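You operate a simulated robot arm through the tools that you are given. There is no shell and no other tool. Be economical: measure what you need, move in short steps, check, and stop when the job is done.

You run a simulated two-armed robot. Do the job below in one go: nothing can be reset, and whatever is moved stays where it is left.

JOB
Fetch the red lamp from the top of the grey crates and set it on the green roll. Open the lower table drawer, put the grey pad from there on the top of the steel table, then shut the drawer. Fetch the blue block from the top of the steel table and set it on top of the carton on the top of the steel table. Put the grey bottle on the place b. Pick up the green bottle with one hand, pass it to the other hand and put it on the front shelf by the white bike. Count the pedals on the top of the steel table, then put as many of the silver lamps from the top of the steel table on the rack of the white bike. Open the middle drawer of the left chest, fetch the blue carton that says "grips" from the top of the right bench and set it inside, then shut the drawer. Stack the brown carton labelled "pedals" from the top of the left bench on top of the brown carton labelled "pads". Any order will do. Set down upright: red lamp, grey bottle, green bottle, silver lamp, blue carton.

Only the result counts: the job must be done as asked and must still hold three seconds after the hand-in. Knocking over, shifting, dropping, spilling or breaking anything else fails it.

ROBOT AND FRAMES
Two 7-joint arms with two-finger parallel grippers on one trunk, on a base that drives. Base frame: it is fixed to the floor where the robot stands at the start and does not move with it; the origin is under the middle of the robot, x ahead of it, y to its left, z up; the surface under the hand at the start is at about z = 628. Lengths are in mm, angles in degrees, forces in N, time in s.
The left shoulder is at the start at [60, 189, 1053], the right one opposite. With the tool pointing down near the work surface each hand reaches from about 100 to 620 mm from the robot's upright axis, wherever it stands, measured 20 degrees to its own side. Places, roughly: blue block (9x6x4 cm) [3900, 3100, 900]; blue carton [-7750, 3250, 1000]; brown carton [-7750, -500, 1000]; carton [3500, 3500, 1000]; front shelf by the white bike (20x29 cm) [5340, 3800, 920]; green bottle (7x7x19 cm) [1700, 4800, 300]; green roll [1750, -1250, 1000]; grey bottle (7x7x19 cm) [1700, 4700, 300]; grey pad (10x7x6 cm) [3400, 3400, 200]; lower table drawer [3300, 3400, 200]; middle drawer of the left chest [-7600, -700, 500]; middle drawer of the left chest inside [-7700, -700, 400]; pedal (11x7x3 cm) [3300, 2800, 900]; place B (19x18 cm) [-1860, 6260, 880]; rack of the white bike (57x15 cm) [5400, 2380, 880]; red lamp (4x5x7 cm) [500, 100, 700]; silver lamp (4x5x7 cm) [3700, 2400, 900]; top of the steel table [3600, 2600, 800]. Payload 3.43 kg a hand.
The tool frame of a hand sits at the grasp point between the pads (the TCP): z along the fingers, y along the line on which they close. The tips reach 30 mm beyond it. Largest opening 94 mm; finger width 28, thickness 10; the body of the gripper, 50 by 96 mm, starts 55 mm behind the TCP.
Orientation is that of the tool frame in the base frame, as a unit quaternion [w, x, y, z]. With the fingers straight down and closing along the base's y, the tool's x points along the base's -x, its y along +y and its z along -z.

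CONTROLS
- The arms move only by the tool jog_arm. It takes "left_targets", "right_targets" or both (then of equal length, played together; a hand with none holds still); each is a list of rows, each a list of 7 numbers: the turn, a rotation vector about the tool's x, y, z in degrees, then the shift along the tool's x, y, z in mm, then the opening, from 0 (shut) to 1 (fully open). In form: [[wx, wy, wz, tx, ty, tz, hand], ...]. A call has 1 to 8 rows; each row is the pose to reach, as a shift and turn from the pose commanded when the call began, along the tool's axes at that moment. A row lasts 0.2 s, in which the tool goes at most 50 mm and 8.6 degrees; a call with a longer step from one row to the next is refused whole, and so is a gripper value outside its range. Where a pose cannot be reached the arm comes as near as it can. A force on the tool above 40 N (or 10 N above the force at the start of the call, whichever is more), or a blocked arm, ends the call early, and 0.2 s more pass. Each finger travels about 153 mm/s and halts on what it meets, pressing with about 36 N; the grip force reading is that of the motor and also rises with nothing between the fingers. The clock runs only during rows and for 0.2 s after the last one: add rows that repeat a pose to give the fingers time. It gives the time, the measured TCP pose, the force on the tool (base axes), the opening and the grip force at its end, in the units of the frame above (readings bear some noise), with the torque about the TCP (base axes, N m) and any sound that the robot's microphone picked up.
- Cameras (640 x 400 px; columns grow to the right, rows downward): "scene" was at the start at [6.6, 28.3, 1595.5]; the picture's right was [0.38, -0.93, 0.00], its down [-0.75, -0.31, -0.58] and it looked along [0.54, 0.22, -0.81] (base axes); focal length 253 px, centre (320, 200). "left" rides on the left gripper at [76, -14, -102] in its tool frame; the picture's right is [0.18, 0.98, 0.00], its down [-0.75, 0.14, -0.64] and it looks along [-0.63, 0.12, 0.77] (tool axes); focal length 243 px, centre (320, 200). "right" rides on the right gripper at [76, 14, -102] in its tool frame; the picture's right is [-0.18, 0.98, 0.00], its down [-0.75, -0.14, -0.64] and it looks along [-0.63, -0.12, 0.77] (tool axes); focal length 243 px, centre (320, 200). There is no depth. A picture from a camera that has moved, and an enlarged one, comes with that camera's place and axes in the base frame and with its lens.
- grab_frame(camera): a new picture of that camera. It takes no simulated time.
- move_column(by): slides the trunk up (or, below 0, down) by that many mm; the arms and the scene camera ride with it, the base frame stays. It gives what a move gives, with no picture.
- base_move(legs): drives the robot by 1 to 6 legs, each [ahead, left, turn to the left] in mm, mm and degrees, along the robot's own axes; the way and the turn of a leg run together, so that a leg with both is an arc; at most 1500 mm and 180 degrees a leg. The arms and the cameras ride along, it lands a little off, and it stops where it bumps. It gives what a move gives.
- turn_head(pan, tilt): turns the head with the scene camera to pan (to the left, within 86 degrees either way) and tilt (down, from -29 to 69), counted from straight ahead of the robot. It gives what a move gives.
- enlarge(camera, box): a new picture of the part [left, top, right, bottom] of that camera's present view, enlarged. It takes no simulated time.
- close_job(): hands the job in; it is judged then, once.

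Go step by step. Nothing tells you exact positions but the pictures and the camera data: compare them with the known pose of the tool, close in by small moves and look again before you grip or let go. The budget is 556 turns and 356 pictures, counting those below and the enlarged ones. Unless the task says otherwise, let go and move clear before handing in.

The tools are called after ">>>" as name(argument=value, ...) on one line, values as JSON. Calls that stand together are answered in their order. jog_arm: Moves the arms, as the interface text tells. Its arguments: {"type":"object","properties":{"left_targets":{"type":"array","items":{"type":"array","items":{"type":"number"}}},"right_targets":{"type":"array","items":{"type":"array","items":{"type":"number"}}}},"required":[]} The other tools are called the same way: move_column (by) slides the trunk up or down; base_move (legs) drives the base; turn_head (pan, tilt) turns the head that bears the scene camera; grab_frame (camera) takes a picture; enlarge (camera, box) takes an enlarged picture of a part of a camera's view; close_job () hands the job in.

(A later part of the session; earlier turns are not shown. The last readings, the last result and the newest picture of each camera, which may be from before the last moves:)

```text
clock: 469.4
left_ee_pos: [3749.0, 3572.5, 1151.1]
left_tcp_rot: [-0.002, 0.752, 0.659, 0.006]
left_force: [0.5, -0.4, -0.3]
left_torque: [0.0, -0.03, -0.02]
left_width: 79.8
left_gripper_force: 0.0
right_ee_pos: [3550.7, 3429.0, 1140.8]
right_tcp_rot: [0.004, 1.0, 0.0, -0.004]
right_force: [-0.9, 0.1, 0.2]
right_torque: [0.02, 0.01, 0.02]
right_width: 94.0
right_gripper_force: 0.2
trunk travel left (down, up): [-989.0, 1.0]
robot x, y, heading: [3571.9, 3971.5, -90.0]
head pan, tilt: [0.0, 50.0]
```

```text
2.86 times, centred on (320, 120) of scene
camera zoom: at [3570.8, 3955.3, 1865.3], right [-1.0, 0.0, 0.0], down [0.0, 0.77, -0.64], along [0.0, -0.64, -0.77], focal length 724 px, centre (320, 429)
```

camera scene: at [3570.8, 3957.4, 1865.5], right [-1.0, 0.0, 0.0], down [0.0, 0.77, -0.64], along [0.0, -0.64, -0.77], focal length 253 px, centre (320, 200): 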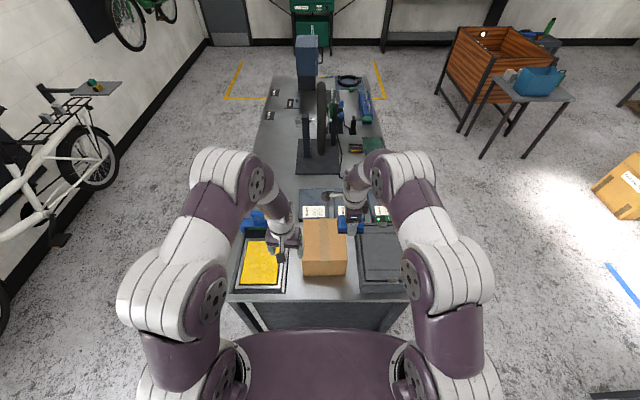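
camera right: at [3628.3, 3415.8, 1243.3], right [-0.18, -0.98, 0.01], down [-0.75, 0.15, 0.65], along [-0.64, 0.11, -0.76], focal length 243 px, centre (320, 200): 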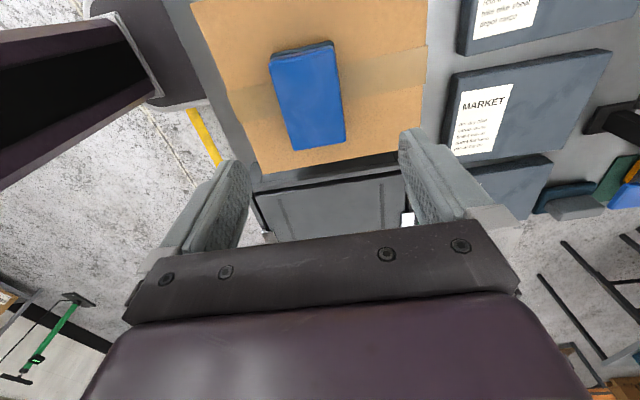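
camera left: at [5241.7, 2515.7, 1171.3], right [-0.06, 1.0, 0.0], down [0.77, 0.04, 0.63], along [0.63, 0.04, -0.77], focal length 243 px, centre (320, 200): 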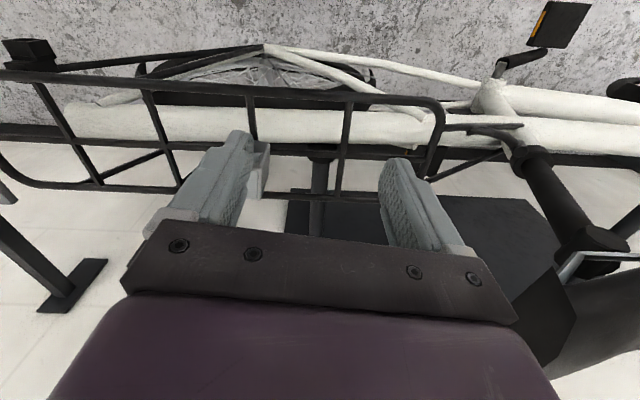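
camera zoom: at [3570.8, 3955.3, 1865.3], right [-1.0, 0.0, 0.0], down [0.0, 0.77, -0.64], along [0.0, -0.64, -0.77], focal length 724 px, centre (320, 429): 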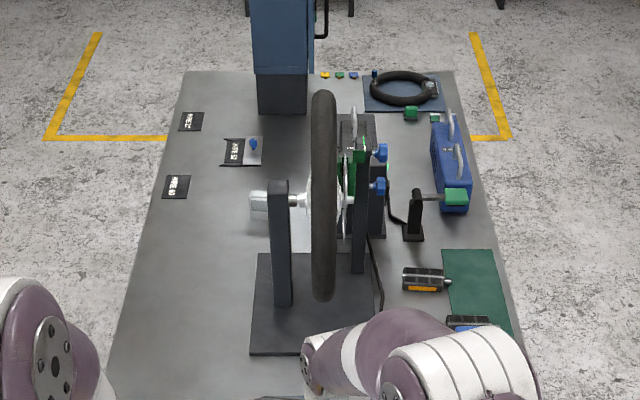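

Blue block sits on the carton; pedal count (2) is confirmed. Now I head to the far west side for the cartons and chest.

>>> base_move(legs=[[-1350, 0, 0], [0, 0, -90], [1500, 0, 0], [1500, 0, 0]])

>>> jog_arm(right_targets=[[0, 0, -8.5, 0, 0, 20, 0.8], [0, 0, -17, 0, 0, 40, 0.8], [0, 0, -25.5, 0, 0, 40, 0.8], [0, 0, -34, 0, 0, 40, 0.8], [0, 0, -42.5, 0, 0, 40, 0.8], [0, 0, -51, 0, 0, 40, 0.8], [0, 0, -59.5, 0, 0, 40, 0.8], [0, 0, -68, 0, 0, 40, 0.8]])

>>> jog_arm(right_targets=[[0, 0, -8, 0, 0, 0, 0.8], [0, 0, -16, 0, 0, 0, 0.8], [0, 0, -22, 0, 0, 0, 0.8], [0, 0, -22, 40, -20, 0, 0.8], [0, 0, -22, 80, -40, 0, 0.8], [0, 0, -22, 110, -60, 0, 0.8]], left_targets=[[0, 0, -4, 0, 0, 0, 0.8], [0, 0, -8, 0, 0, 0, 0.8], [0, 0, -8, 0, 0, 0, 0.8], [0, 0, -8, 0, 0, 0, 0.8], [0, 0, -8, 0, 0, 0, 0.8], [0, 0, -8, 0, 0, 0, 0.8]])

>>> turn_head(pan=0, tilt=20)

>>> grab_frame(camera="scene")

```text
clock: 493.8
left_ee_pos: [206.7, 5185.4, 1151.1]
left_tcp_rot: [0.002, 0.996, -0.093, 0.005]
left_force: [0.0, -0.7, 0.0]
left_torque: [0.01, 0.01, 0.05]
left_width: 79.9
left_gripper_force: 0.0
right_ee_pos: [74.0, 5390.2, 1140.6]
right_tcp_rot: [0.0, -0.688, 0.726, 0.006]
right_force: [-0.2, 0.7, -0.5]
right_torque: [0.01, 0.01, -0.04]
right_width: 94.0
right_gripper_force: 0.1
trunk travel left (down, up): [-989.0, 1.0]
robot x, y, heading: [615.1, 5339.8, 176.8]
head pan, tilt: [0.0, 50.0]
```

```text
clock: 495.6
left_ee_pos: [206.5, 5185.4, 1150.0]
left_tcp_rot: [0.003, 0.996, -0.094, 0.004]
left_force: [0.1, 0.3, 1.0]
left_torque: [-0.01, 0.02, 0.0]
left_width: 80.1
left_gripper_force: 0.0
right_ee_pos: [71.9, 5389.9, 1100.7]
right_tcp_rot: [-0.004, 0.976, -0.217, -0.006]
right_force: [0.1, 0.1, 0.1]
right_torque: [-0.01, 0.02, 0.01]
right_width: 75.1
right_gripper_force: 0.0
trunk travel left (down, up): [-989.0, 1.0]
robot x, y, heading: [616.3, 5337.9, 176.6]
head pan, tilt: [0.0, 50.0]
```

```text
clock: 497.0
left_ee_pos: [206.3, 5184.6, 1151.4]
left_tcp_rot: [0.003, 1.0, -0.024, 0.006]
left_force: [-0.6, -0.6, -0.6]
left_torque: [0.03, 0.0, 0.04]
left_width: 75.0
left_gripper_force: 0.0
right_ee_pos: [198.9, 5398.1, 1098.3]
right_tcp_rot: [-0.005, 1.0, -0.028, -0.005]
right_force: [-0.2, -0.1, 0.9]
right_torque: [0.02, -0.01, 0.0]
right_width: 75.1
right_gripper_force: 0.0
trunk travel left (down, up): [-989.0, 1.0]
robot x, y, heading: [610.9, 5342.4, 177.0]
head pan, tilt: [0.0, 50.0]
```

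```text
clock: 498.0
left_ee_pos: [206.3, 5184.6, 1151.4]
left_tcp_rot: [0.003, 1.0, -0.023, 0.005]
left_force: [0.1, 0.8, -0.6]
left_torque: [-0.02, -0.02, 0.01]
left_width: 75.3
left_gripper_force: 0.0
right_ee_pos: [199.6, 5396.7, 1098.2]
right_tcp_rot: [-0.005, 1.0, -0.027, -0.004]
right_force: [-0.1, 0.3, -0.6]
right_torque: [0.0, 0.0, -0.02]
right_width: 75.3
right_gripper_force: 0.0
trunk travel left (down, up): [-989.0, 1.0]
robot x, y, heading: [617.5, 5340.7, 177.0]
head pan, tilt: [0.0, 20.0]
```

```text
149 pictures are left
camera scene: at [580.9, 5342.8, 1910.9], right [0.06, 1.0, 0.0], down [0.34, -0.02, -0.94], along [-0.94, 0.05, -0.34], focal length 253 px, centre (320, 200)
```

scene: 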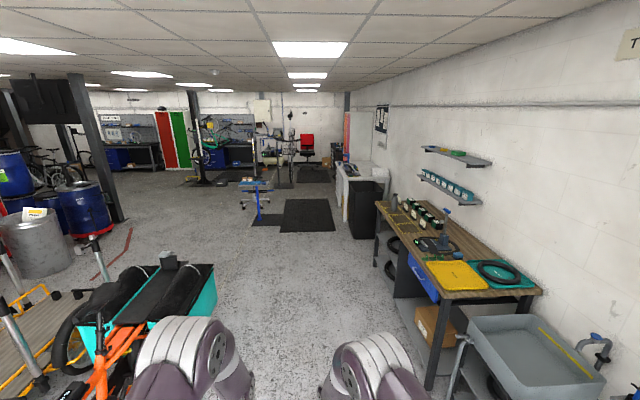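

>>> base_move(legs=[[1500, 0, 3], [1500, 0, 0], [1500, 0, 0]])

>>> grab_frame(camera="scene")

```text
clock: 519.6
left_ee_pos: [-4322.2, 5285.2, 1150.9]
left_tcp_rot: [0.003, 1.0, -0.028, 0.005]
left_force: [-0.8, -0.4, -0.2]
left_torque: [0.02, 0.0, -0.03]
left_width: 75.0
left_gripper_force: 0.1
right_ee_pos: [-4328.2, 5498.9, 1099.3]
right_tcp_rot: [-0.004, 0.999, -0.032, -0.005]
right_force: [0.0, -0.6, 0.6]
right_torque: [0.02, 0.02, -0.02]
right_width: 75.1
right_gripper_force: 0.0
trunk travel left (down, up): [-989.0, 1.0]
robot x, y, heading: [-3912.1, 5440.4, 176.5]
head pan, tilt: [0.0, 20.0]
```

```text
148 pictures are left
camera scene: at [-3945.9, 5441.4, 1911.0], right [0.06, 1.0, 0.0], down [0.34, -0.02, -0.94], along [-0.94, 0.06, -0.34], focal length 253 px, centre (320, 200)
```

scene: 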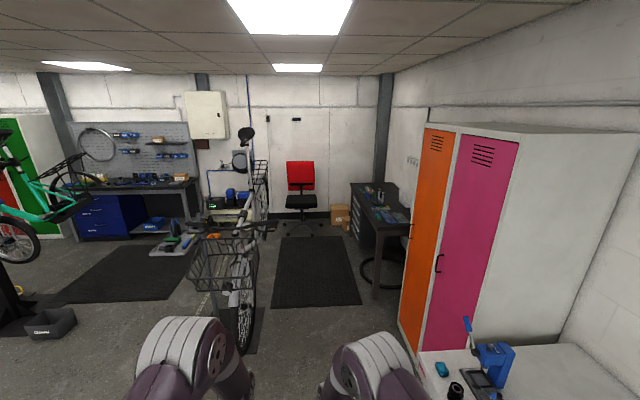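

>>> base_move(legs=[[560, 0, 3.5], [0, 0, 90], [1480, 0, 0], [0, 0, -90]])

>>> grab_frame(camera="scene")

```text
clock: 530.3
left_ee_pos: [-4288.9, 4362.2, 1148.3]
left_tcp_rot: [-0.004, 0.722, 0.692, 0.008]
left_force: [0.6, -1.9, -0.2]
left_torque: [0.09, -0.04, 0.02]
left_width: 75.3
left_gripper_force: 0.1
right_ee_pos: [-4502.3, 4354.2, 1095.0]
right_tcp_rot: [-0.003, 0.724, 0.689, -0.003]
right_force: [-0.2, -1.2, 0.4]
right_torque: [0.05, -0.02, 0.02]
right_width: 75.1
right_gripper_force: 0.1
trunk travel left (down, up): [-989.0, 1.0]
robot x, y, heading: [-4446.1, 4781.0, -93.1]
head pan, tilt: [0.0, 20.0]
stopped in leg 3: the robot was blocked; the commanded pose is now the measured one
```

```text
147 pictures are left
camera scene: at [-4450.0, 4733.0, 1910.6], right [-1.0, 0.05, 0.0], down [0.02, 0.35, -0.94], along [-0.05, -0.94, -0.35], focal length 253 px, centre (320, 200)
```

scene: 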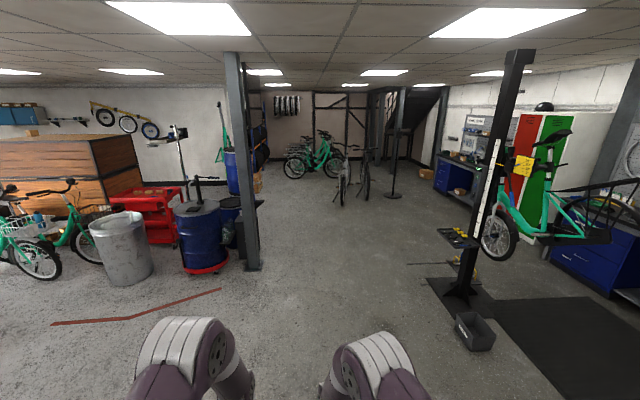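

>>> turn_head(pan=0, tilt=69)

>>> grab_frame(camera="scene")

>>> grab_frame(camera="left")

```text
clock: 531.4
left_ee_pos: [-4286.9, 4368.5, 1150.5]
left_tcp_rot: [-0.002, 0.722, 0.692, 0.006]
left_force: [-0.5, -0.3, 0.1]
left_torque: [0.03, -0.03, -0.01]
left_width: 75.2
left_gripper_force: 0.1
right_ee_pos: [-4498.7, 4360.1, 1098.2]
right_tcp_rot: [0.0, 0.725, 0.688, -0.005]
right_force: [-1.0, -0.7, -0.5]
right_torque: [0.0, 0.0, -0.01]
right_width: 75.2
right_gripper_force: 0.1
trunk travel left (down, up): [-989.0, 1.0]
robot x, y, heading: [-4444.0, 4776.2, -92.9]
head pan, tilt: [0.0, 68.8]
```

```text
146 pictures are left
camera scene: at [-4444.7, 4780.7, 1843.5], right [-1.0, 0.05, 0.0], down [0.05, 0.93, -0.36], along [-0.02, -0.36, -0.93], focal length 253 px, centre (320, 200)
```

scene: 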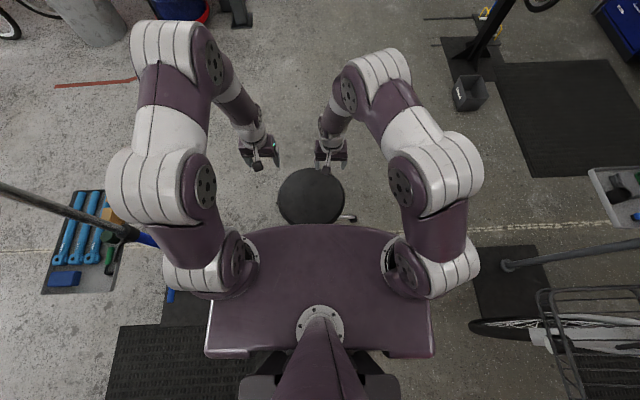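

```text
145 pictures are left
camera left: at [-4297.3, 4444.9, 1253.9], right [0.99, 0.14, 0.01], down [0.11, -0.77, 0.63], along [0.1, -0.63, -0.77], focal length 243 px, centre (320, 200)
```

left: 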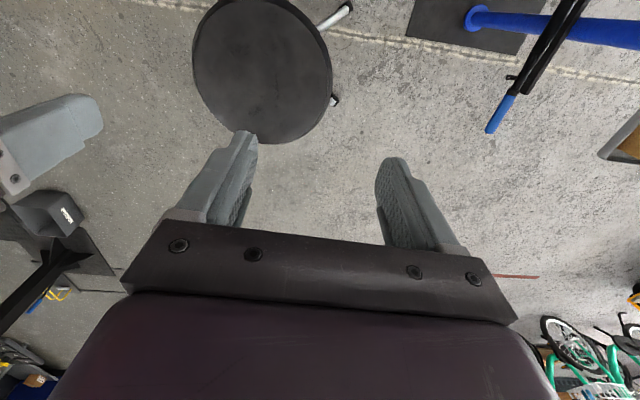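

A fixed round stool blocked the base. I back off and go around it on the west side.

>>> base_move(legs=[[-130, 0, 3], [0, -600, 0], [950, 0, 0], [0, 0, -90]])

>>> turn_head(pan=10, tilt=35)

>>> grab_frame(camera="scene")

```text
clock: 535.6
left_ee_pos: [-4829.7, 4509.0, 1147.8]
left_tcp_rot: [-0.008, 0.708, 0.706, 0.001]
left_force: [0.4, 0.6, 0.3]
left_torque: [0.02, 0.0, 0.02]
left_width: 75.4
left_gripper_force: 0.1
right_ee_pos: [-5043.6, 4493.5, 1100.3]
right_tcp_rot: [-0.005, 0.711, 0.703, -0.011]
right_force: [0.5, -0.3, 0.8]
right_torque: [0.0, -0.01, -0.02]
right_width: 74.9
right_gripper_force: 0.1
trunk travel left (down, up): [-989.0, 1.0]
robot x, y, heading: [-5016.6, 4914.2, -90.6]
head pan, tilt: [0.0, 68.8]
stopped in leg 2: the robot was blocked; the commanded pose is now the measured one
```

```text
clock: 536.6
left_ee_pos: [-4829.3, 4510.7, 1148.3]
left_tcp_rot: [-0.008, 0.708, 0.706, 0.0]
left_force: [0.2, 0.0, 0.7]
left_torque: [0.02, -0.02, 0.01]
left_width: 75.2
left_gripper_force: 0.1
right_ee_pos: [-5042.3, 4492.6, 1099.5]
right_tcp_rot: [-0.005, 0.711, 0.703, -0.012]
right_force: [-1.3, 0.1, -0.4]
right_torque: [0.0, -0.01, 0.02]
right_width: 75.1
right_gripper_force: 0.0
trunk travel left (down, up): [-989.0, 1.0]
robot x, y, heading: [-5020.5, 4911.1, -90.5]
head pan, tilt: [10.0, 35.0]
```

```text
144 pictures are left
camera scene: at [-4977.0, 4885.3, 1886.6], right [-0.99, -0.16, 0.02], down [-0.11, 0.57, -0.82], along [0.12, -0.81, -0.58], focal length 253 px, centre (320, 200)
```

scene: 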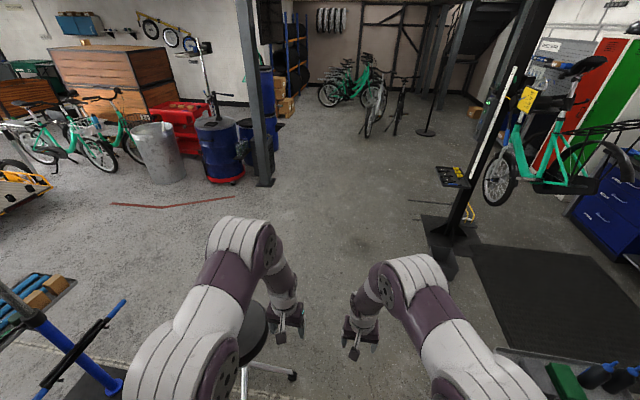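

>>> turn_head(pan=30, tilt=60)

>>> grab_frame(camera="scene")

>>> grab_frame(camera="left")

>>> turn_head(pan=-50, tilt=60)

>>> grab_frame(camera="scene")

```text
clock: 537.5
left_ee_pos: [-4828.8, 4510.0, 1148.2]
left_tcp_rot: [-0.008, 0.709, 0.705, 0.0]
left_force: [0.6, 0.0, -0.4]
left_torque: [0.01, 0.0, 0.02]
left_width: 75.0
left_gripper_force: 0.0
right_ee_pos: [-5042.0, 4493.3, 1099.4]
right_tcp_rot: [-0.006, 0.711, 0.703, -0.012]
right_force: [-1.1, -0.1, 0.3]
right_torque: [0.0, 0.01, 0.01]
right_width: 75.3
right_gripper_force: 0.0
trunk travel left (down, up): [-989.0, 1.0]
robot x, y, heading: [-5021.5, 4912.6, -90.6]
head pan, tilt: [30.0, 60.0]
```

```text
143 pictures are left
camera scene: at [-4959.1, 4914.1, 1852.2], right [-0.87, -0.49, 0.01], down [-0.43, 0.75, -0.49], along [0.23, -0.44, -0.87], focal length 253 px, centre (320, 200)
```

scene: 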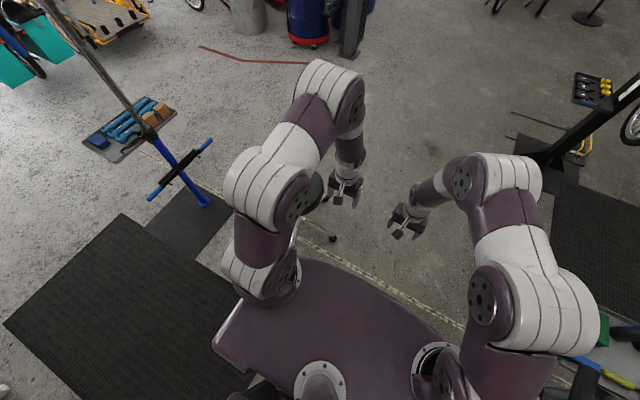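

```text
142 pictures are left
camera left: at [-4841.5, 4585.7, 1251.7], right [0.98, 0.18, -0.01], down [0.15, -0.76, 0.63], along [0.11, -0.62, -0.77], focal length 243 px, centre (320, 200)
```

left: 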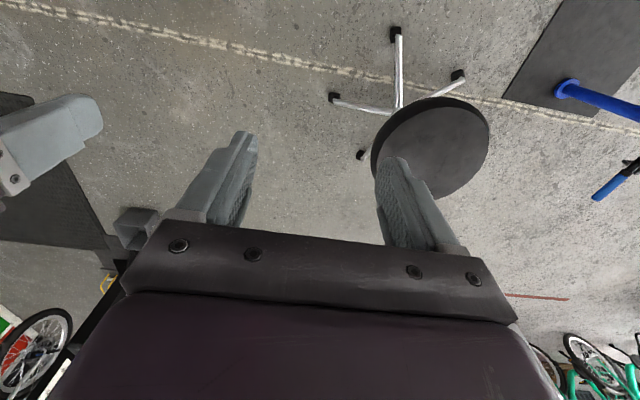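

```text
clock: 539.0
left_ee_pos: [-4827.3, 4510.0, 1146.8]
left_tcp_rot: [-0.007, 0.709, 0.705, 0.001]
left_force: [-0.9, -1.2, 0.5]
left_torque: [-0.01, -0.01, 0.0]
left_width: 75.3
left_gripper_force: 0.0
right_ee_pos: [-5042.5, 4493.4, 1099.4]
right_tcp_rot: [-0.006, 0.711, 0.703, -0.012]
right_force: [0.1, -0.4, -0.7]
right_torque: [-0.01, 0.0, 0.01]
right_width: 75.2
right_gripper_force: 0.0
trunk travel left (down, up): [-989.0, 1.0]
robot x, y, heading: [-5016.9, 4907.7, -90.5]
head pan, tilt: [-50.0, 60.0]
```

```text
141 pictures are left
camera scene: at [-5043.3, 4929.9, 1853.5], right [-0.64, 0.77, 0.01], down [0.66, 0.55, -0.51], along [-0.4, -0.32, -0.86], focal length 253 px, centre (320, 200)
```

scene: 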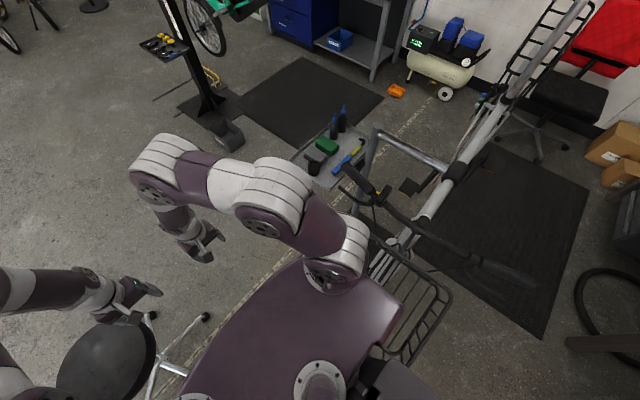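

I'm between the stool and a parked bike; I take a wider route east of the blue work stand and then west along y≈3650.

>>> base_move(legs=[[0, 40, 0.5], [-400, 0, 0], [0, 1500, 0], [0, 480, 0]])

>>> turn_head(pan=0, tilt=45)

>>> grab_frame(camera="scene")

```text
clock: 551.5
left_ee_pos: [-2809.8, 4922.1, 1150.5]
left_tcp_rot: [-0.002, 0.702, 0.712, 0.005]
left_force: [0.2, 0.0, -0.2]
left_torque: [-0.03, -0.01, -0.01]
left_width: 75.1
left_gripper_force: 0.0
right_ee_pos: [-3021.6, 4900.3, 1098.7]
right_tcp_rot: [0.001, 0.705, 0.709, -0.006]
right_force: [-0.3, -0.3, 0.4]
right_torque: [0.0, -0.02, -0.01]
right_width: 75.1
right_gripper_force: 0.0
trunk travel left (down, up): [-989.0, 1.0]
robot x, y, heading: [-2987.3, 5321.2, -89.6]
head pan, tilt: [-50.0, 60.0]
```

```text
clock: 552.7
left_ee_pos: [-2808.4, 4921.1, 1152.1]
left_tcp_rot: [-0.002, 0.702, 0.712, 0.006]
left_force: [-0.6, 0.4, -0.3]
left_torque: [-0.01, -0.02, -0.01]
left_width: 75.3
left_gripper_force: 0.0
right_ee_pos: [-3022.1, 4901.2, 1098.7]
right_tcp_rot: [0.001, 0.705, 0.709, -0.007]
right_force: [0.2, -0.5, -0.3]
right_torque: [-0.03, -0.02, 0.02]
right_width: 75.4
right_gripper_force: 0.2
trunk travel left (down, up): [-989.0, 1.0]
robot x, y, heading: [-2989.3, 5322.0, -89.5]
head pan, tilt: [0.0, 45.0]
```

```text
140 pictures are left
camera scene: at [-2990.7, 5299.7, 1872.3], right [-1.0, 0.0, 0.0], down [0.0, 0.71, -0.71], along [0.0, -0.71, -0.71], focal length 253 px, centre (320, 200)
```

scene: 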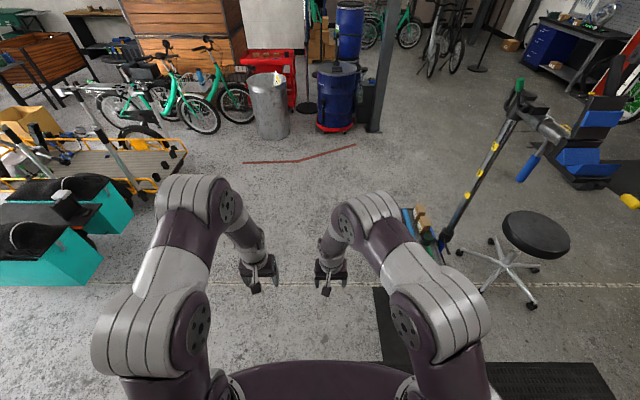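

>>> base_move(legs=[[1500, 0, 0], [170, 0, 0], [0, 0, -90], [1500, 0, 0]])

>>> turn_head(pan=0, tilt=35)

>>> grab_frame(camera="scene")

```text
clock: 572.3
left_ee_pos: [-4872.0, 3587.3, 1150.4]
left_tcp_rot: [0.003, 1.0, -0.027, 0.006]
left_force: [0.2, -1.2, -0.1]
left_torque: [-0.03, -0.01, 0.0]
left_width: 75.0
left_gripper_force: 0.0
right_ee_pos: [-4880.4, 3798.6, 1100.1]
right_tcp_rot: [-0.005, 1.0, -0.03, -0.004]
right_force: [-0.3, 0.0, -0.5]
right_torque: [-0.04, 0.07, -0.03]
right_width: 74.9
right_gripper_force: 0.0
trunk travel left (down, up): [-989.0, 1.0]
robot x, y, heading: [-4463.5, 3741.6, 176.4]
head pan, tilt: [0.0, 45.0]
stopped in leg 4: the robot was blocked; the commanded pose is now the measured one
```

```text
clock: 573.0
left_ee_pos: [-4873.3, 3586.7, 1150.2]
left_tcp_rot: [0.001, 1.0, -0.027, 0.006]
left_force: [-0.3, 0.7, -0.4]
left_torque: [0.01, -0.03, 0.0]
left_width: 75.2
left_gripper_force: 0.0
right_ee_pos: [-4880.4, 3799.2, 1100.1]
right_tcp_rot: [-0.004, 1.0, -0.03, -0.004]
right_force: [-0.2, -1.3, -0.8]
right_torque: [0.02, -0.05, 0.01]
right_width: 75.4
right_gripper_force: 0.1
trunk travel left (down, up): [-989.0, 1.0]
robot x, y, heading: [-4463.9, 3737.5, 176.4]
head pan, tilt: [0.0, 35.0]
```

```text
139 pictures are left
camera scene: at [-4492.5, 3741.9, 1887.1], right [0.06, 1.0, 0.0], down [0.57, -0.03, -0.82], along [-0.82, 0.05, -0.57], focal length 253 px, centre (320, 200)
```

scene: 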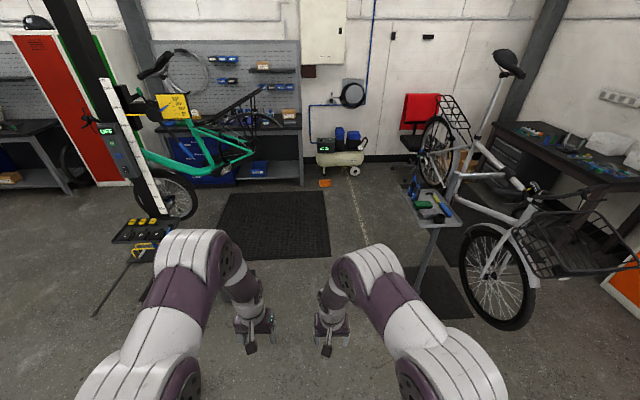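

>>> turn_head(pan=-60, tilt=65)

>>> grab_frame(camera="scene")

>>> turn_head(pan=0, tilt=68)

>>> grab_frame(camera="scene")

```text
clock: 574.3
left_ee_pos: [-4873.9, 3586.3, 1150.2]
left_tcp_rot: [0.002, 1.0, -0.028, 0.005]
left_force: [-0.9, 0.1, -0.1]
left_torque: [-0.02, -0.06, 0.01]
left_width: 75.0
left_gripper_force: 0.0
right_ee_pos: [-4878.9, 3799.6, 1098.1]
right_tcp_rot: [-0.005, 0.999, -0.031, -0.005]
right_force: [0.2, -0.3, -0.6]
right_torque: [-0.03, 0.01, 0.02]
right_width: 75.3
right_gripper_force: 0.1
trunk travel left (down, up): [-989.0, 1.0]
robot x, y, heading: [-4465.2, 3738.9, 176.4]
head pan, tilt: [-60.0, 65.0]
```

```text
138 pictures are left
camera scene: at [-4432.6, 3791.6, 1847.3], right [0.89, 0.45, 0.0], down [0.4, -0.81, -0.42], along [-0.19, 0.38, -0.91], focal length 253 px, centre (320, 200)
```

scene: 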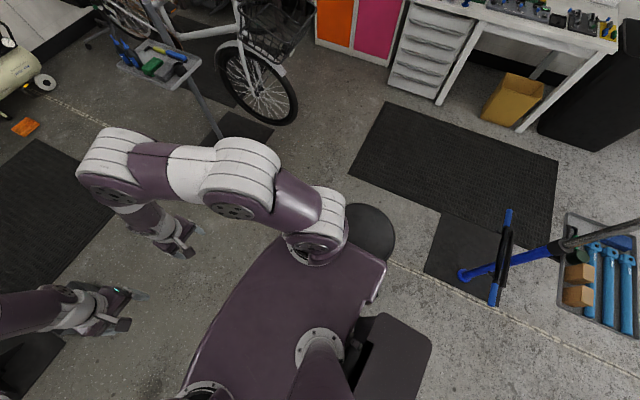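

```text
clock: 575.6
left_ee_pos: [-4873.4, 3587.6, 1150.7]
left_tcp_rot: [0.003, 1.0, -0.028, 0.005]
left_force: [-0.6, 0.1, 0.2]
left_torque: [0.0, -0.04, 0.01]
left_width: 75.3
left_gripper_force: 0.1
right_ee_pos: [-4880.3, 3801.3, 1099.5]
right_tcp_rot: [-0.005, 1.0, -0.03, -0.004]
right_force: [0.2, 1.0, 0.0]
right_torque: [-0.02, -0.06, -0.01]
right_width: 75.1
right_gripper_force: 0.1
trunk travel left (down, up): [-989.0, 1.0]
robot x, y, heading: [-4468.9, 3741.9, 176.4]
head pan, tilt: [0.0, 68.0]
```

```text
137 pictures are left
camera scene: at [-4462.4, 3741.0, 1844.2], right [0.06, 1.0, 0.0], down [0.93, -0.06, -0.37], along [-0.37, 0.02, -0.93], focal length 253 px, centre (320, 200)
```

scene: 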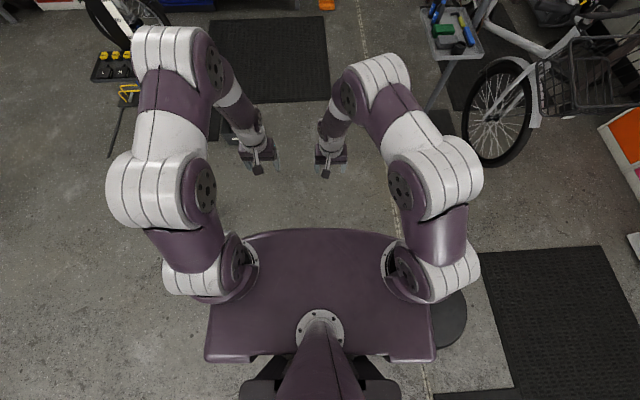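

>>> base_move(legs=[[0, 170, 3.6], [1300, 0, 0]])

>>> turn_head(pan=0, tilt=40)

>>> grab_frame(camera="scene")

```text
clock: 583.1
left_ee_pos: [-6138.9, 3383.2, 1150.8]
left_tcp_rot: [0.003, 1.0, 0.008, 0.005]
left_force: [-0.4, -0.4, -0.1]
left_torque: [-0.01, -0.01, -0.01]
left_width: 75.3
left_gripper_force: 0.1
right_ee_pos: [-6159.1, 3595.2, 1099.2]
right_tcp_rot: [-0.005, 1.0, 0.004, -0.004]
right_force: [0.3, -0.4, 0.2]
right_torque: [0.0, 0.01, -0.02]
right_width: 75.2
right_gripper_force: 0.0
trunk travel left (down, up): [-989.0, 1.0]
robot x, y, heading: [-5742.3, 3563.5, -179.7]
head pan, tilt: [0.0, 68.0]
```

```text
clock: 584.0
left_ee_pos: [-6139.9, 3383.7, 1150.3]
left_tcp_rot: [0.002, 1.0, 0.008, 0.005]
left_force: [-0.5, 0.6, -0.6]
left_torque: [-0.02, -0.02, -0.02]
left_width: 75.2
left_gripper_force: 0.0
right_ee_pos: [-6159.4, 3594.4, 1098.3]
right_tcp_rot: [-0.004, 1.0, 0.003, -0.004]
right_force: [0.6, 0.0, 0.0]
right_torque: [-0.01, 0.02, 0.02]
right_width: 75.1
right_gripper_force: 0.0
trunk travel left (down, up): [-989.0, 1.0]
robot x, y, heading: [-5741.9, 3567.5, -179.6]
head pan, tilt: [0.0, 40.0]
```

```text
136 pictures are left
camera scene: at [-5767.4, 3564.3, 1879.5], right [-0.01, 1.0, 0.0], down [0.64, 0.01, -0.77], along [-0.77, -0.01, -0.64], focal length 253 px, centre (320, 200)
```

scene: 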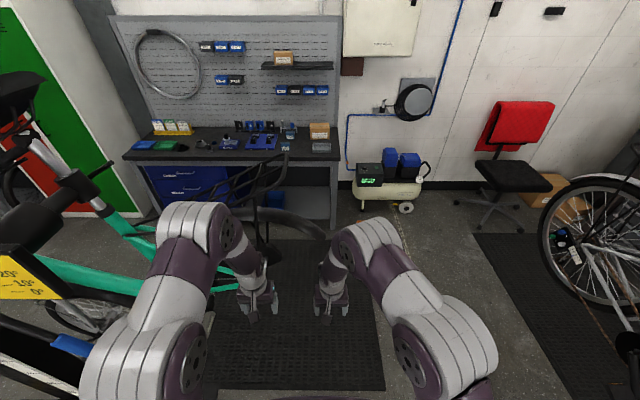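

>>> enlarge(camera="scene", box=[110, 80, 350, 230])

```text
2.67 times, centred on (230, 155) of scene
camera zoom: at [-5767.4, 3564.3, 1879.5], right [-0.01, 1.0, 0.0], down [0.64, 0.01, -0.77], along [-0.77, -0.01, -0.64], focal length 675 px, centre (560, 320)
```

zoom: 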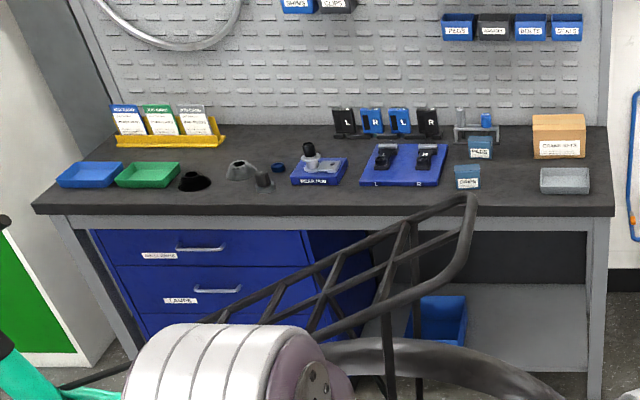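

>>> enlarge(camera="scene", box=[270, 115, 335, 160])

```text
8.89 times, centred on (302, 138) of scene
camera zoom: at [-5767.4, 3564.3, 1879.5], right [-0.01, 1.0, 0.0], down [0.64, 0.01, -0.77], along [-0.77, -0.01, -0.64], focal length 2251 px, centre (476, 756)
```

zoom: 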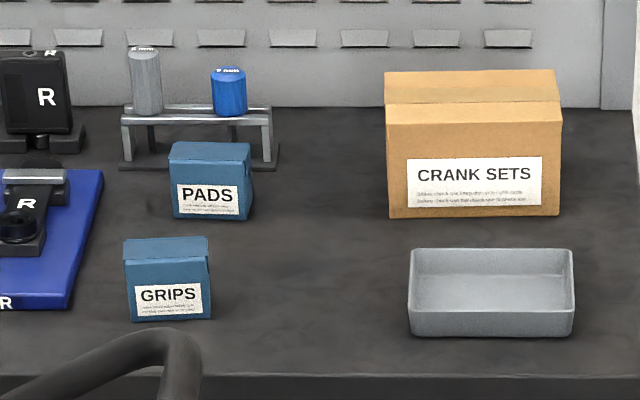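

>>> base_move(legs=[[700, -170, 0]])

>>> turn_head(pan=35, tilt=50)

>>> grab_frame(camera="scene")

>>> grab_frame(camera="left")

```text
clock: 585.6
left_ee_pos: [-6242.1, 3407.0, 1151.3]
left_tcp_rot: [0.002, 1.0, 0.013, 0.009]
left_force: [0.6, 1.2, 0.3]
left_torque: [0.01, 0.01, -0.04]
left_width: 74.9
left_gripper_force: 0.0
right_ee_pos: [-6272.4, 3621.4, 1102.7]
right_tcp_rot: [-0.004, 1.0, 0.006, -0.008]
right_force: [-0.1, -0.1, 0.3]
right_torque: [-0.01, 0.0, 0.04]
right_width: 75.2
right_gripper_force: 0.1
trunk travel left (down, up): [-989.0, 1.0]
robot x, y, heading: [-5864.4, 3589.2, -179.2]
head pan, tilt: [0.0, 40.0]
stopped in leg 1: the robot was blocked; the commanded pose is now the measured one
```

```text
clock: 586.6
left_ee_pos: [-6242.2, 3407.4, 1151.1]
left_tcp_rot: [0.002, 1.0, 0.011, 0.009]
left_force: [-0.2, -0.3, 0.2]
left_torque: [-0.02, 0.03, -0.03]
left_width: 75.3
left_gripper_force: 0.0
right_ee_pos: [-6272.3, 3621.6, 1103.4]
right_tcp_rot: [-0.004, 1.0, 0.006, -0.009]
right_force: [0.4, 0.6, 0.7]
right_torque: [0.01, -0.02, 0.0]
right_width: 75.2
right_gripper_force: 0.0
trunk travel left (down, up): [-989.0, 1.0]
robot x, y, heading: [-5866.0, 3592.5, -179.3]
head pan, tilt: [35.0, 50.0]
```

```text
133 pictures are left
camera scene: at [-5848.9, 3547.8, 1865.4], right [-0.58, 0.81, 0.01], down [0.62, 0.45, -0.65], along [-0.53, -0.37, -0.76], focal length 253 px, centre (320, 200)
```

scene: 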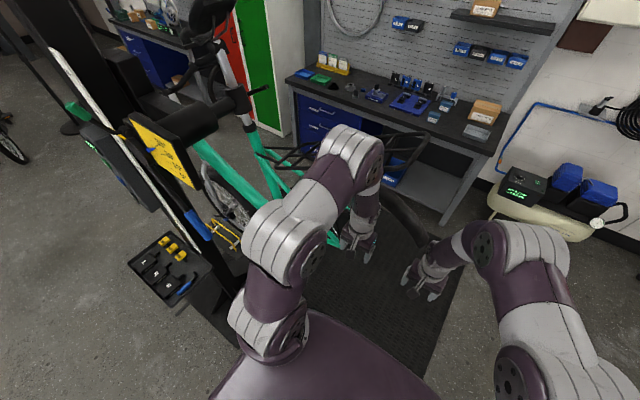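

```text
132 pictures are left
camera left: at [-6168.4, 3424.5, 1255.4], right [0.21, -0.98, 0.01], down [-0.76, -0.16, 0.63], along [-0.61, -0.14, -0.78], focal length 243 px, centre (320, 200)
```

left: 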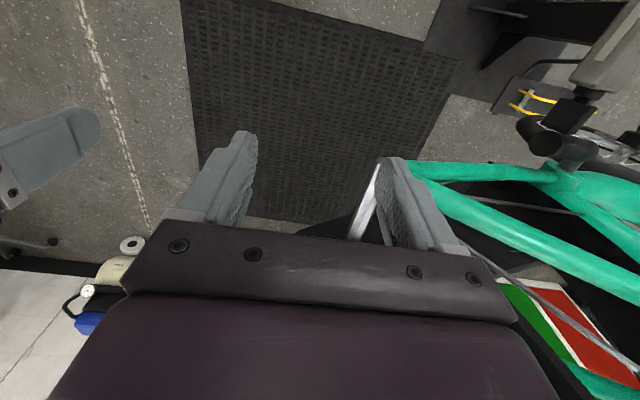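

>>> base_move(legs=[[-60, 0, 0], [0, -220, -0.7], [900, 0, 0]])

>>> turn_head(pan=40, tilt=45)

>>> grab_frame(camera="scene")

```text
clock: 593.2
left_ee_pos: [-7097.4, 3610.8, 1148.5]
left_tcp_rot: [0.002, 1.0, 0.021, 0.014]
left_force: [0.6, 0.1, -0.1]
left_torque: [-0.01, 0.0, 0.0]
left_width: 75.3
left_gripper_force: 0.0
right_ee_pos: [-7131.1, 3822.6, 1098.3]
right_tcp_rot: [-0.004, 1.0, 0.014, -0.003]
right_force: [-0.2, 0.2, 0.7]
right_torque: [-0.01, 0.04, -0.01]
right_width: 75.1
right_gripper_force: 0.0
trunk travel left (down, up): [-989.0, 1.0]
robot x, y, heading: [-6709.9, 3802.3, -178.3]
head pan, tilt: [35.0, 50.0]
```

```text
clock: 593.9
left_ee_pos: [-7097.5, 3611.0, 1147.6]
left_tcp_rot: [0.002, 1.0, 0.02, 0.013]
left_force: [-0.3, 0.4, 0.3]
left_torque: [0.0, -0.01, -0.01]
left_width: 75.2
left_gripper_force: 0.1
right_ee_pos: [-7132.0, 3823.7, 1099.2]
right_tcp_rot: [-0.005, 1.0, 0.014, -0.004]
right_force: [-0.1, -0.1, 0.1]
right_torque: [-0.02, -0.02, 0.02]
right_width: 75.0
right_gripper_force: 0.0
trunk travel left (down, up): [-989.0, 1.0]
robot x, y, heading: [-6709.8, 3799.5, -178.3]
head pan, tilt: [40.0, 45.0]
```

```text
131 pictures are left
camera scene: at [-6712.6, 3749.8, 1872.3], right [-0.66, 0.75, 0.0], down [0.53, 0.47, -0.71], along [-0.53, -0.47, -0.71], focal length 253 px, centre (320, 200)
```

scene: 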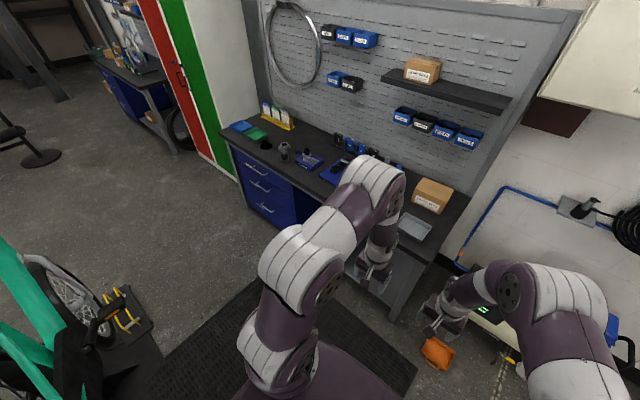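

>>> turn_head(pan=80, tilt=45)

>>> grab_frame(camera="scene")

```text
clock: 594.9
left_ee_pos: [-7097.8, 3611.6, 1147.1]
left_tcp_rot: [0.002, 1.0, 0.02, 0.012]
left_force: [0.0, 0.3, 0.3]
left_torque: [0.0, 0.05, 0.01]
left_width: 74.9
left_gripper_force: 0.1
right_ee_pos: [-7131.1, 3823.7, 1099.1]
right_tcp_rot: [-0.004, 1.0, 0.016, -0.004]
right_force: [0.1, 0.3, -0.3]
right_torque: [0.02, 0.01, 0.03]
right_width: 75.2
right_gripper_force: 0.1
trunk travel left (down, up): [-989.0, 1.0]
robot x, y, heading: [-6708.3, 3800.9, -178.0]
head pan, tilt: [80.0, 45.0]
```

```text
130 pictures are left
camera scene: at [-6663.8, 3723.4, 1872.3], right [-0.99, 0.15, 0.0], down [0.1, 0.7, -0.71], along [-0.1, -0.7, -0.71], focal length 253 px, centre (320, 200)
```

scene: 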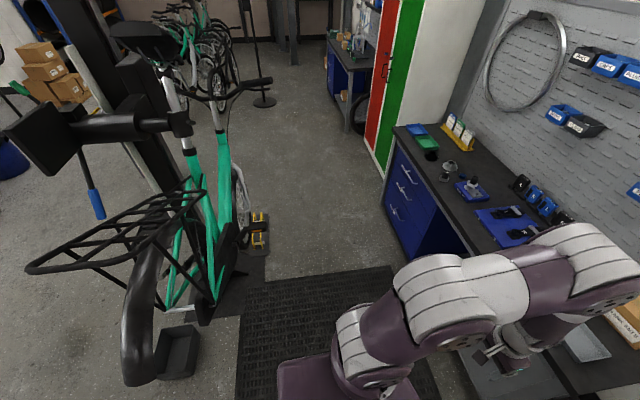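

The area in front of the bench is free. I move in front of the GRIPS carton.

>>> base_move(legs=[[0, 0, -2], [290, 0, 0], [0, 370, 0]])

>>> turn_head(pan=10, tilt=50)

>>> grab_frame(camera="scene")

>>> grab_frame(camera="left")

```text
clock: 599.2
left_ee_pos: [-7397.5, 3264.7, 1147.9]
left_tcp_rot: [0.003, 1.0, -0.001, 0.013]
left_force: [0.5, 0.3, -0.2]
left_torque: [0.03, 0.05, -0.01]
left_width: 75.3
left_gripper_force: 0.1
right_ee_pos: [-7420.0, 3479.2, 1098.6]
right_tcp_rot: [-0.004, 1.0, -0.006, -0.005]
right_force: [0.1, 0.1, 0.8]
right_torque: [-0.05, 0.01, 0.01]
right_width: 75.0
right_gripper_force: 0.0
trunk travel left (down, up): [-989.0, 1.0]
robot x, y, heading: [-6999.9, 3436.6, 178.9]
head pan, tilt: [80.0, 45.0]
```

```text
clock: 600.6
left_ee_pos: [-7397.2, 3263.9, 1147.4]
left_tcp_rot: [0.002, 1.0, -0.001, 0.014]
left_force: [0.8, 0.0, -0.5]
left_torque: [-0.01, 0.04, -0.01]
left_width: 75.4
left_gripper_force: 0.1
right_ee_pos: [-7420.5, 3476.0, 1098.0]
right_tcp_rot: [-0.004, 1.0, -0.007, -0.005]
right_force: [-0.1, -0.4, 0.9]
right_torque: [0.01, 0.02, 0.0]
right_width: 75.5
right_gripper_force: 0.1
trunk travel left (down, up): [-989.0, 1.0]
robot x, y, heading: [-7004.9, 3437.2, 179.1]
head pan, tilt: [10.0, 50.0]
```

```text
129 pictures are left
camera scene: at [-7018.8, 3423.8, 1865.4], right [-0.16, 0.99, 0.0], down [0.76, 0.12, -0.64], along [-0.63, -0.1, -0.77], focal length 253 px, centre (320, 200)
```

scene: 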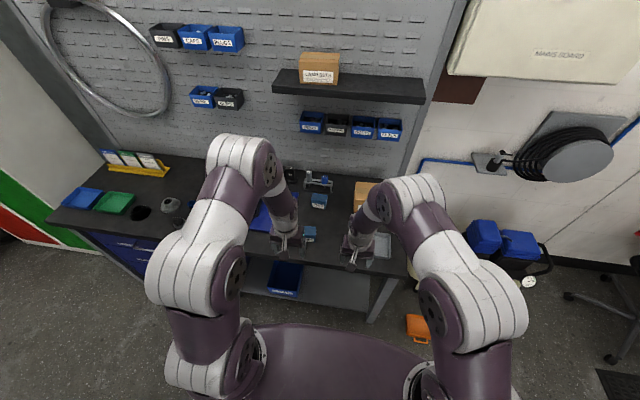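

```text
128 pictures are left
camera left: at [-7323.0, 3277.4, 1252.4], right [0.18, -0.98, 0.01], down [-0.77, -0.14, 0.62], along [-0.61, -0.12, -0.78], focal length 243 px, centre (320, 200)
```

left: 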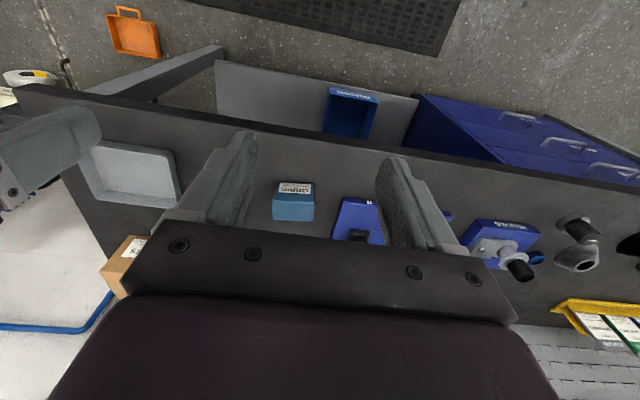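

>>> enlarge(camera="left", box=[250, 160, 350, 240])

>>> enlarge(camera="scene", box=[280, 190, 360, 260])

```text
5.00 times, centred on (300, 200) of left
camera zoom: at [-7323.0, 3277.4, 1252.4], right [0.18, -0.98, 0.01], down [-0.77, -0.14, 0.62], along [-0.61, -0.12, -0.78], focal length 1213 px, centre (420, 200)
```

zoom: 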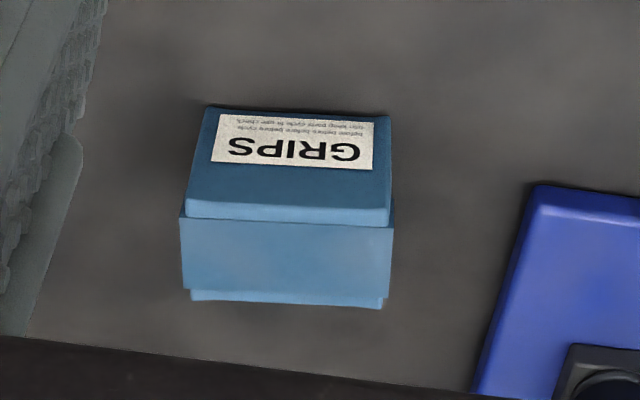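

```text
5.71 times, centred on (320, 225) of scene
camera zoom: at [-7018.8, 3423.8, 1865.4], right [-0.16, 0.99, 0.0], down [0.76, 0.12, -0.64], along [-0.63, -0.1, -0.77], focal length 1447 px, centre (320, 57)
```

zoom: 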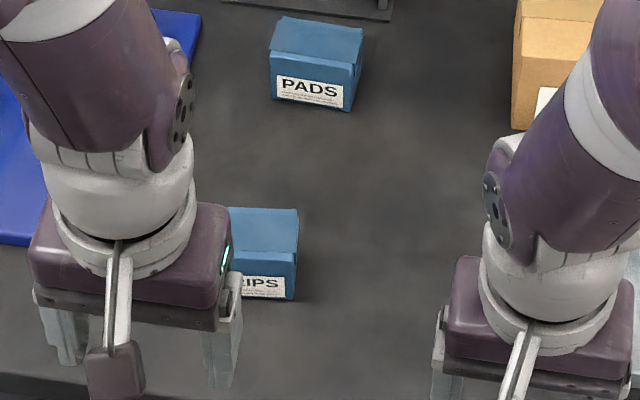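

>>> jog_arm(left_targets=[[0, -1.6, 0, -40, -2, 20, 1], [0, -1.6, 0, -80, -4, 40, 1], [0, -1.6, 0, -120, -6, 70, 1], [0, -1.6, 0, -150, -7, 100, 1], [0, -1.6, 0, -176, -7, 110, 1]])

>>> grab_frame(camera="left")

```text
clock: 601.9
left_ee_pos: [-7572.2, 3268.9, 1033.8]
left_tcp_rot: [0.001, 1.0, 0.0, 0.0]
left_force: [-0.5, -0.4, 0.3]
left_torque: [-0.01, -0.04, -0.01]
left_width: 93.8
left_gripper_force: 0.0
right_ee_pos: [-7422.6, 3475.8, 1098.7]
right_tcp_rot: [-0.004, 1.0, -0.005, -0.003]
right_force: [0.3, -0.9, 0.6]
right_torque: [0.0, -0.02, -0.01]
right_width: 75.3
right_gripper_force: 0.1
trunk travel left (down, up): [-989.0, 1.0]
robot x, y, heading: [-6997.4, 3437.4, 179.0]
head pan, tilt: [10.0, 50.0]
```

```text
125 pictures are left
camera left: at [-7494.1, 3283.9, 1136.0], right [0.18, -0.98, 0.0], down [-0.75, -0.14, 0.64], along [-0.63, -0.12, -0.77], focal length 243 px, centre (320, 200)
```

left: 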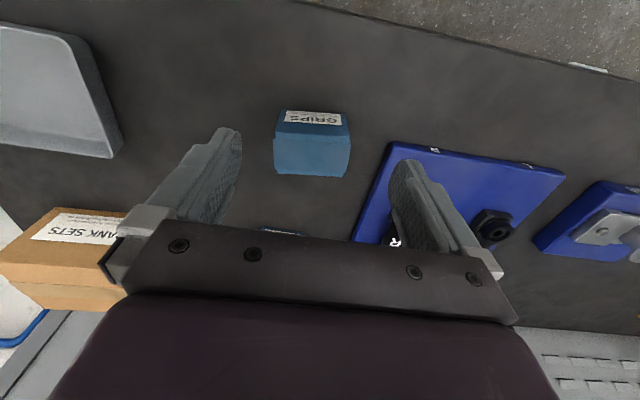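

>>> jog_arm(left_targets=[[0, 0, 0, -17, -3, 40, 1], [0, 0, 0, -17, -3, 65, 1], [0, 0, 0, -17, -3, 82, 1]])

>>> grab_frame(camera="left")

```text
clock: 602.6
left_ee_pos: [-7587.3, 3270.4, 950.9]
left_tcp_rot: [0.002, 1.0, -0.002, -0.001]
left_force: [-0.2, 0.9, 0.4]
left_torque: [0.01, 0.02, 0.0]
left_width: 93.9
left_gripper_force: 0.1
right_ee_pos: [-7420.6, 3476.7, 1098.4]
right_tcp_rot: [-0.004, 1.0, -0.006, -0.005]
right_force: [0.8, 0.1, -0.4]
right_torque: [-0.01, -0.02, -0.01]
right_width: 75.3
right_gripper_force: 0.1
trunk travel left (down, up): [-989.0, 1.0]
robot x, y, heading: [-7000.4, 3437.9, 179.4]
head pan, tilt: [10.0, 50.0]
```

```text
124 pictures are left
camera left: at [-7509.8, 3287.4, 1054.0], right [0.18, -0.98, 0.0], down [-0.75, -0.14, 0.64], along [-0.63, -0.12, -0.76], focal length 243 px, centre (320, 200)
```

left: 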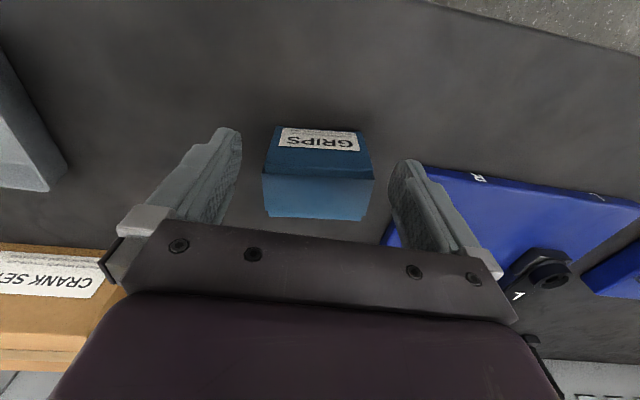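

>>> jog_arm(left_targets=[[0, 0, 0, 4, 0, 2, 0.7], [0, 0, 0, 4, 0, 2, 0.3], [0, 0, 0, 4, 0, 2, 0], [0, 0, 0, 4, 0, 2, 0], [0, 0, 0, 4, 0, -40, 0], [0, 0, 0, 4, 0, -85, 0]])

>>> grab_frame(camera="left")

```text
clock: 604.0
left_ee_pos: [-7580.4, 3272.7, 1036.9]
left_tcp_rot: [0.003, 1.0, -0.001, -0.001]
left_force: [1.3, -1.1, 0.4]
left_torque: [0.02, -0.01, -0.01]
left_width: 0.2
left_gripper_force: 32.8
right_ee_pos: [-7420.6, 3477.5, 1099.4]
right_tcp_rot: [-0.004, 1.0, -0.006, -0.004]
right_force: [0.7, 0.4, 0.1]
right_torque: [-0.01, -0.01, -0.01]
right_width: 75.3
right_gripper_force: 0.1
trunk travel left (down, up): [-989.0, 1.0]
robot x, y, heading: [-7001.5, 3434.7, 178.9]
head pan, tilt: [10.0, 50.0]
```

```text
123 pictures are left
camera left: at [-7503.8, 3287.2, 1139.9], right [0.18, -0.98, 0.01], down [-0.75, -0.14, 0.64], along [-0.63, -0.12, -0.77], focal length 243 px, centre (320, 200)
```

left: 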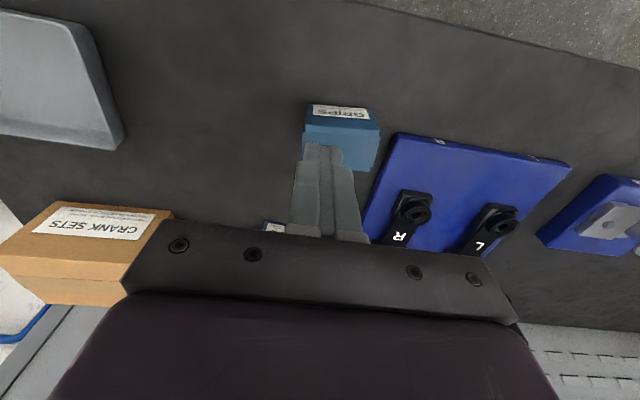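

The carton is lower than I assumed (top ≈ 943); the fingers slid off it. I open up and re-measure.

>>> jog_arm(left_targets=[[0, 0, 0, 0, 0, -20, 0.5], [0, 0, 0, 0, 10, -20, 1], [0, 0, 0, 0, 17, -20, 1]])

>>> enlarge(camera="left", box=[240, 60, 400, 200])

```text
clock: 604.9
left_ee_pos: [-7584.4, 3255.1, 1055.4]
left_tcp_rot: [0.002, 1.0, 0.0, -0.001]
left_force: [0.2, 0.3, 1.0]
left_torque: [0.04, 0.01, 0.01]
left_width: 93.9
left_gripper_force: 0.1
right_ee_pos: [-7421.7, 3476.6, 1097.6]
right_tcp_rot: [-0.004, 1.0, -0.006, -0.005]
right_force: [-0.1, -0.3, -0.4]
right_torque: [0.0, 0.0, -0.03]
right_width: 75.3
right_gripper_force: 0.1
trunk travel left (down, up): [-989.0, 1.0]
robot x, y, heading: [-6999.9, 3434.9, 179.3]
head pan, tilt: [10.0, 50.0]
```

```text
2.86 times, centred on (320, 130) of left
camera zoom: at [-7507.1, 3269.5, 1158.4], right [0.18, -0.98, 0.0], down [-0.75, -0.14, 0.64], along [-0.63, -0.12, -0.77], focal length 693 px, centre (320, 400)
```

zoom: 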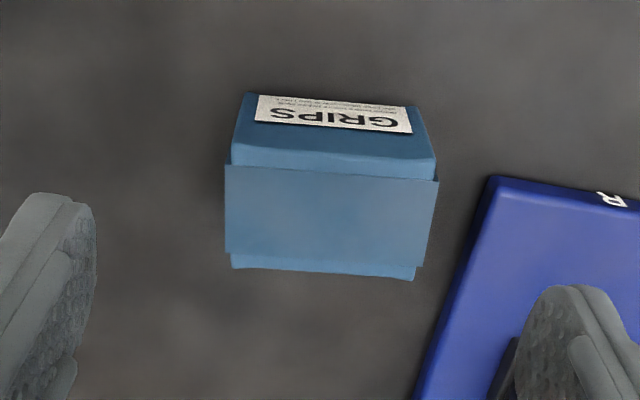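

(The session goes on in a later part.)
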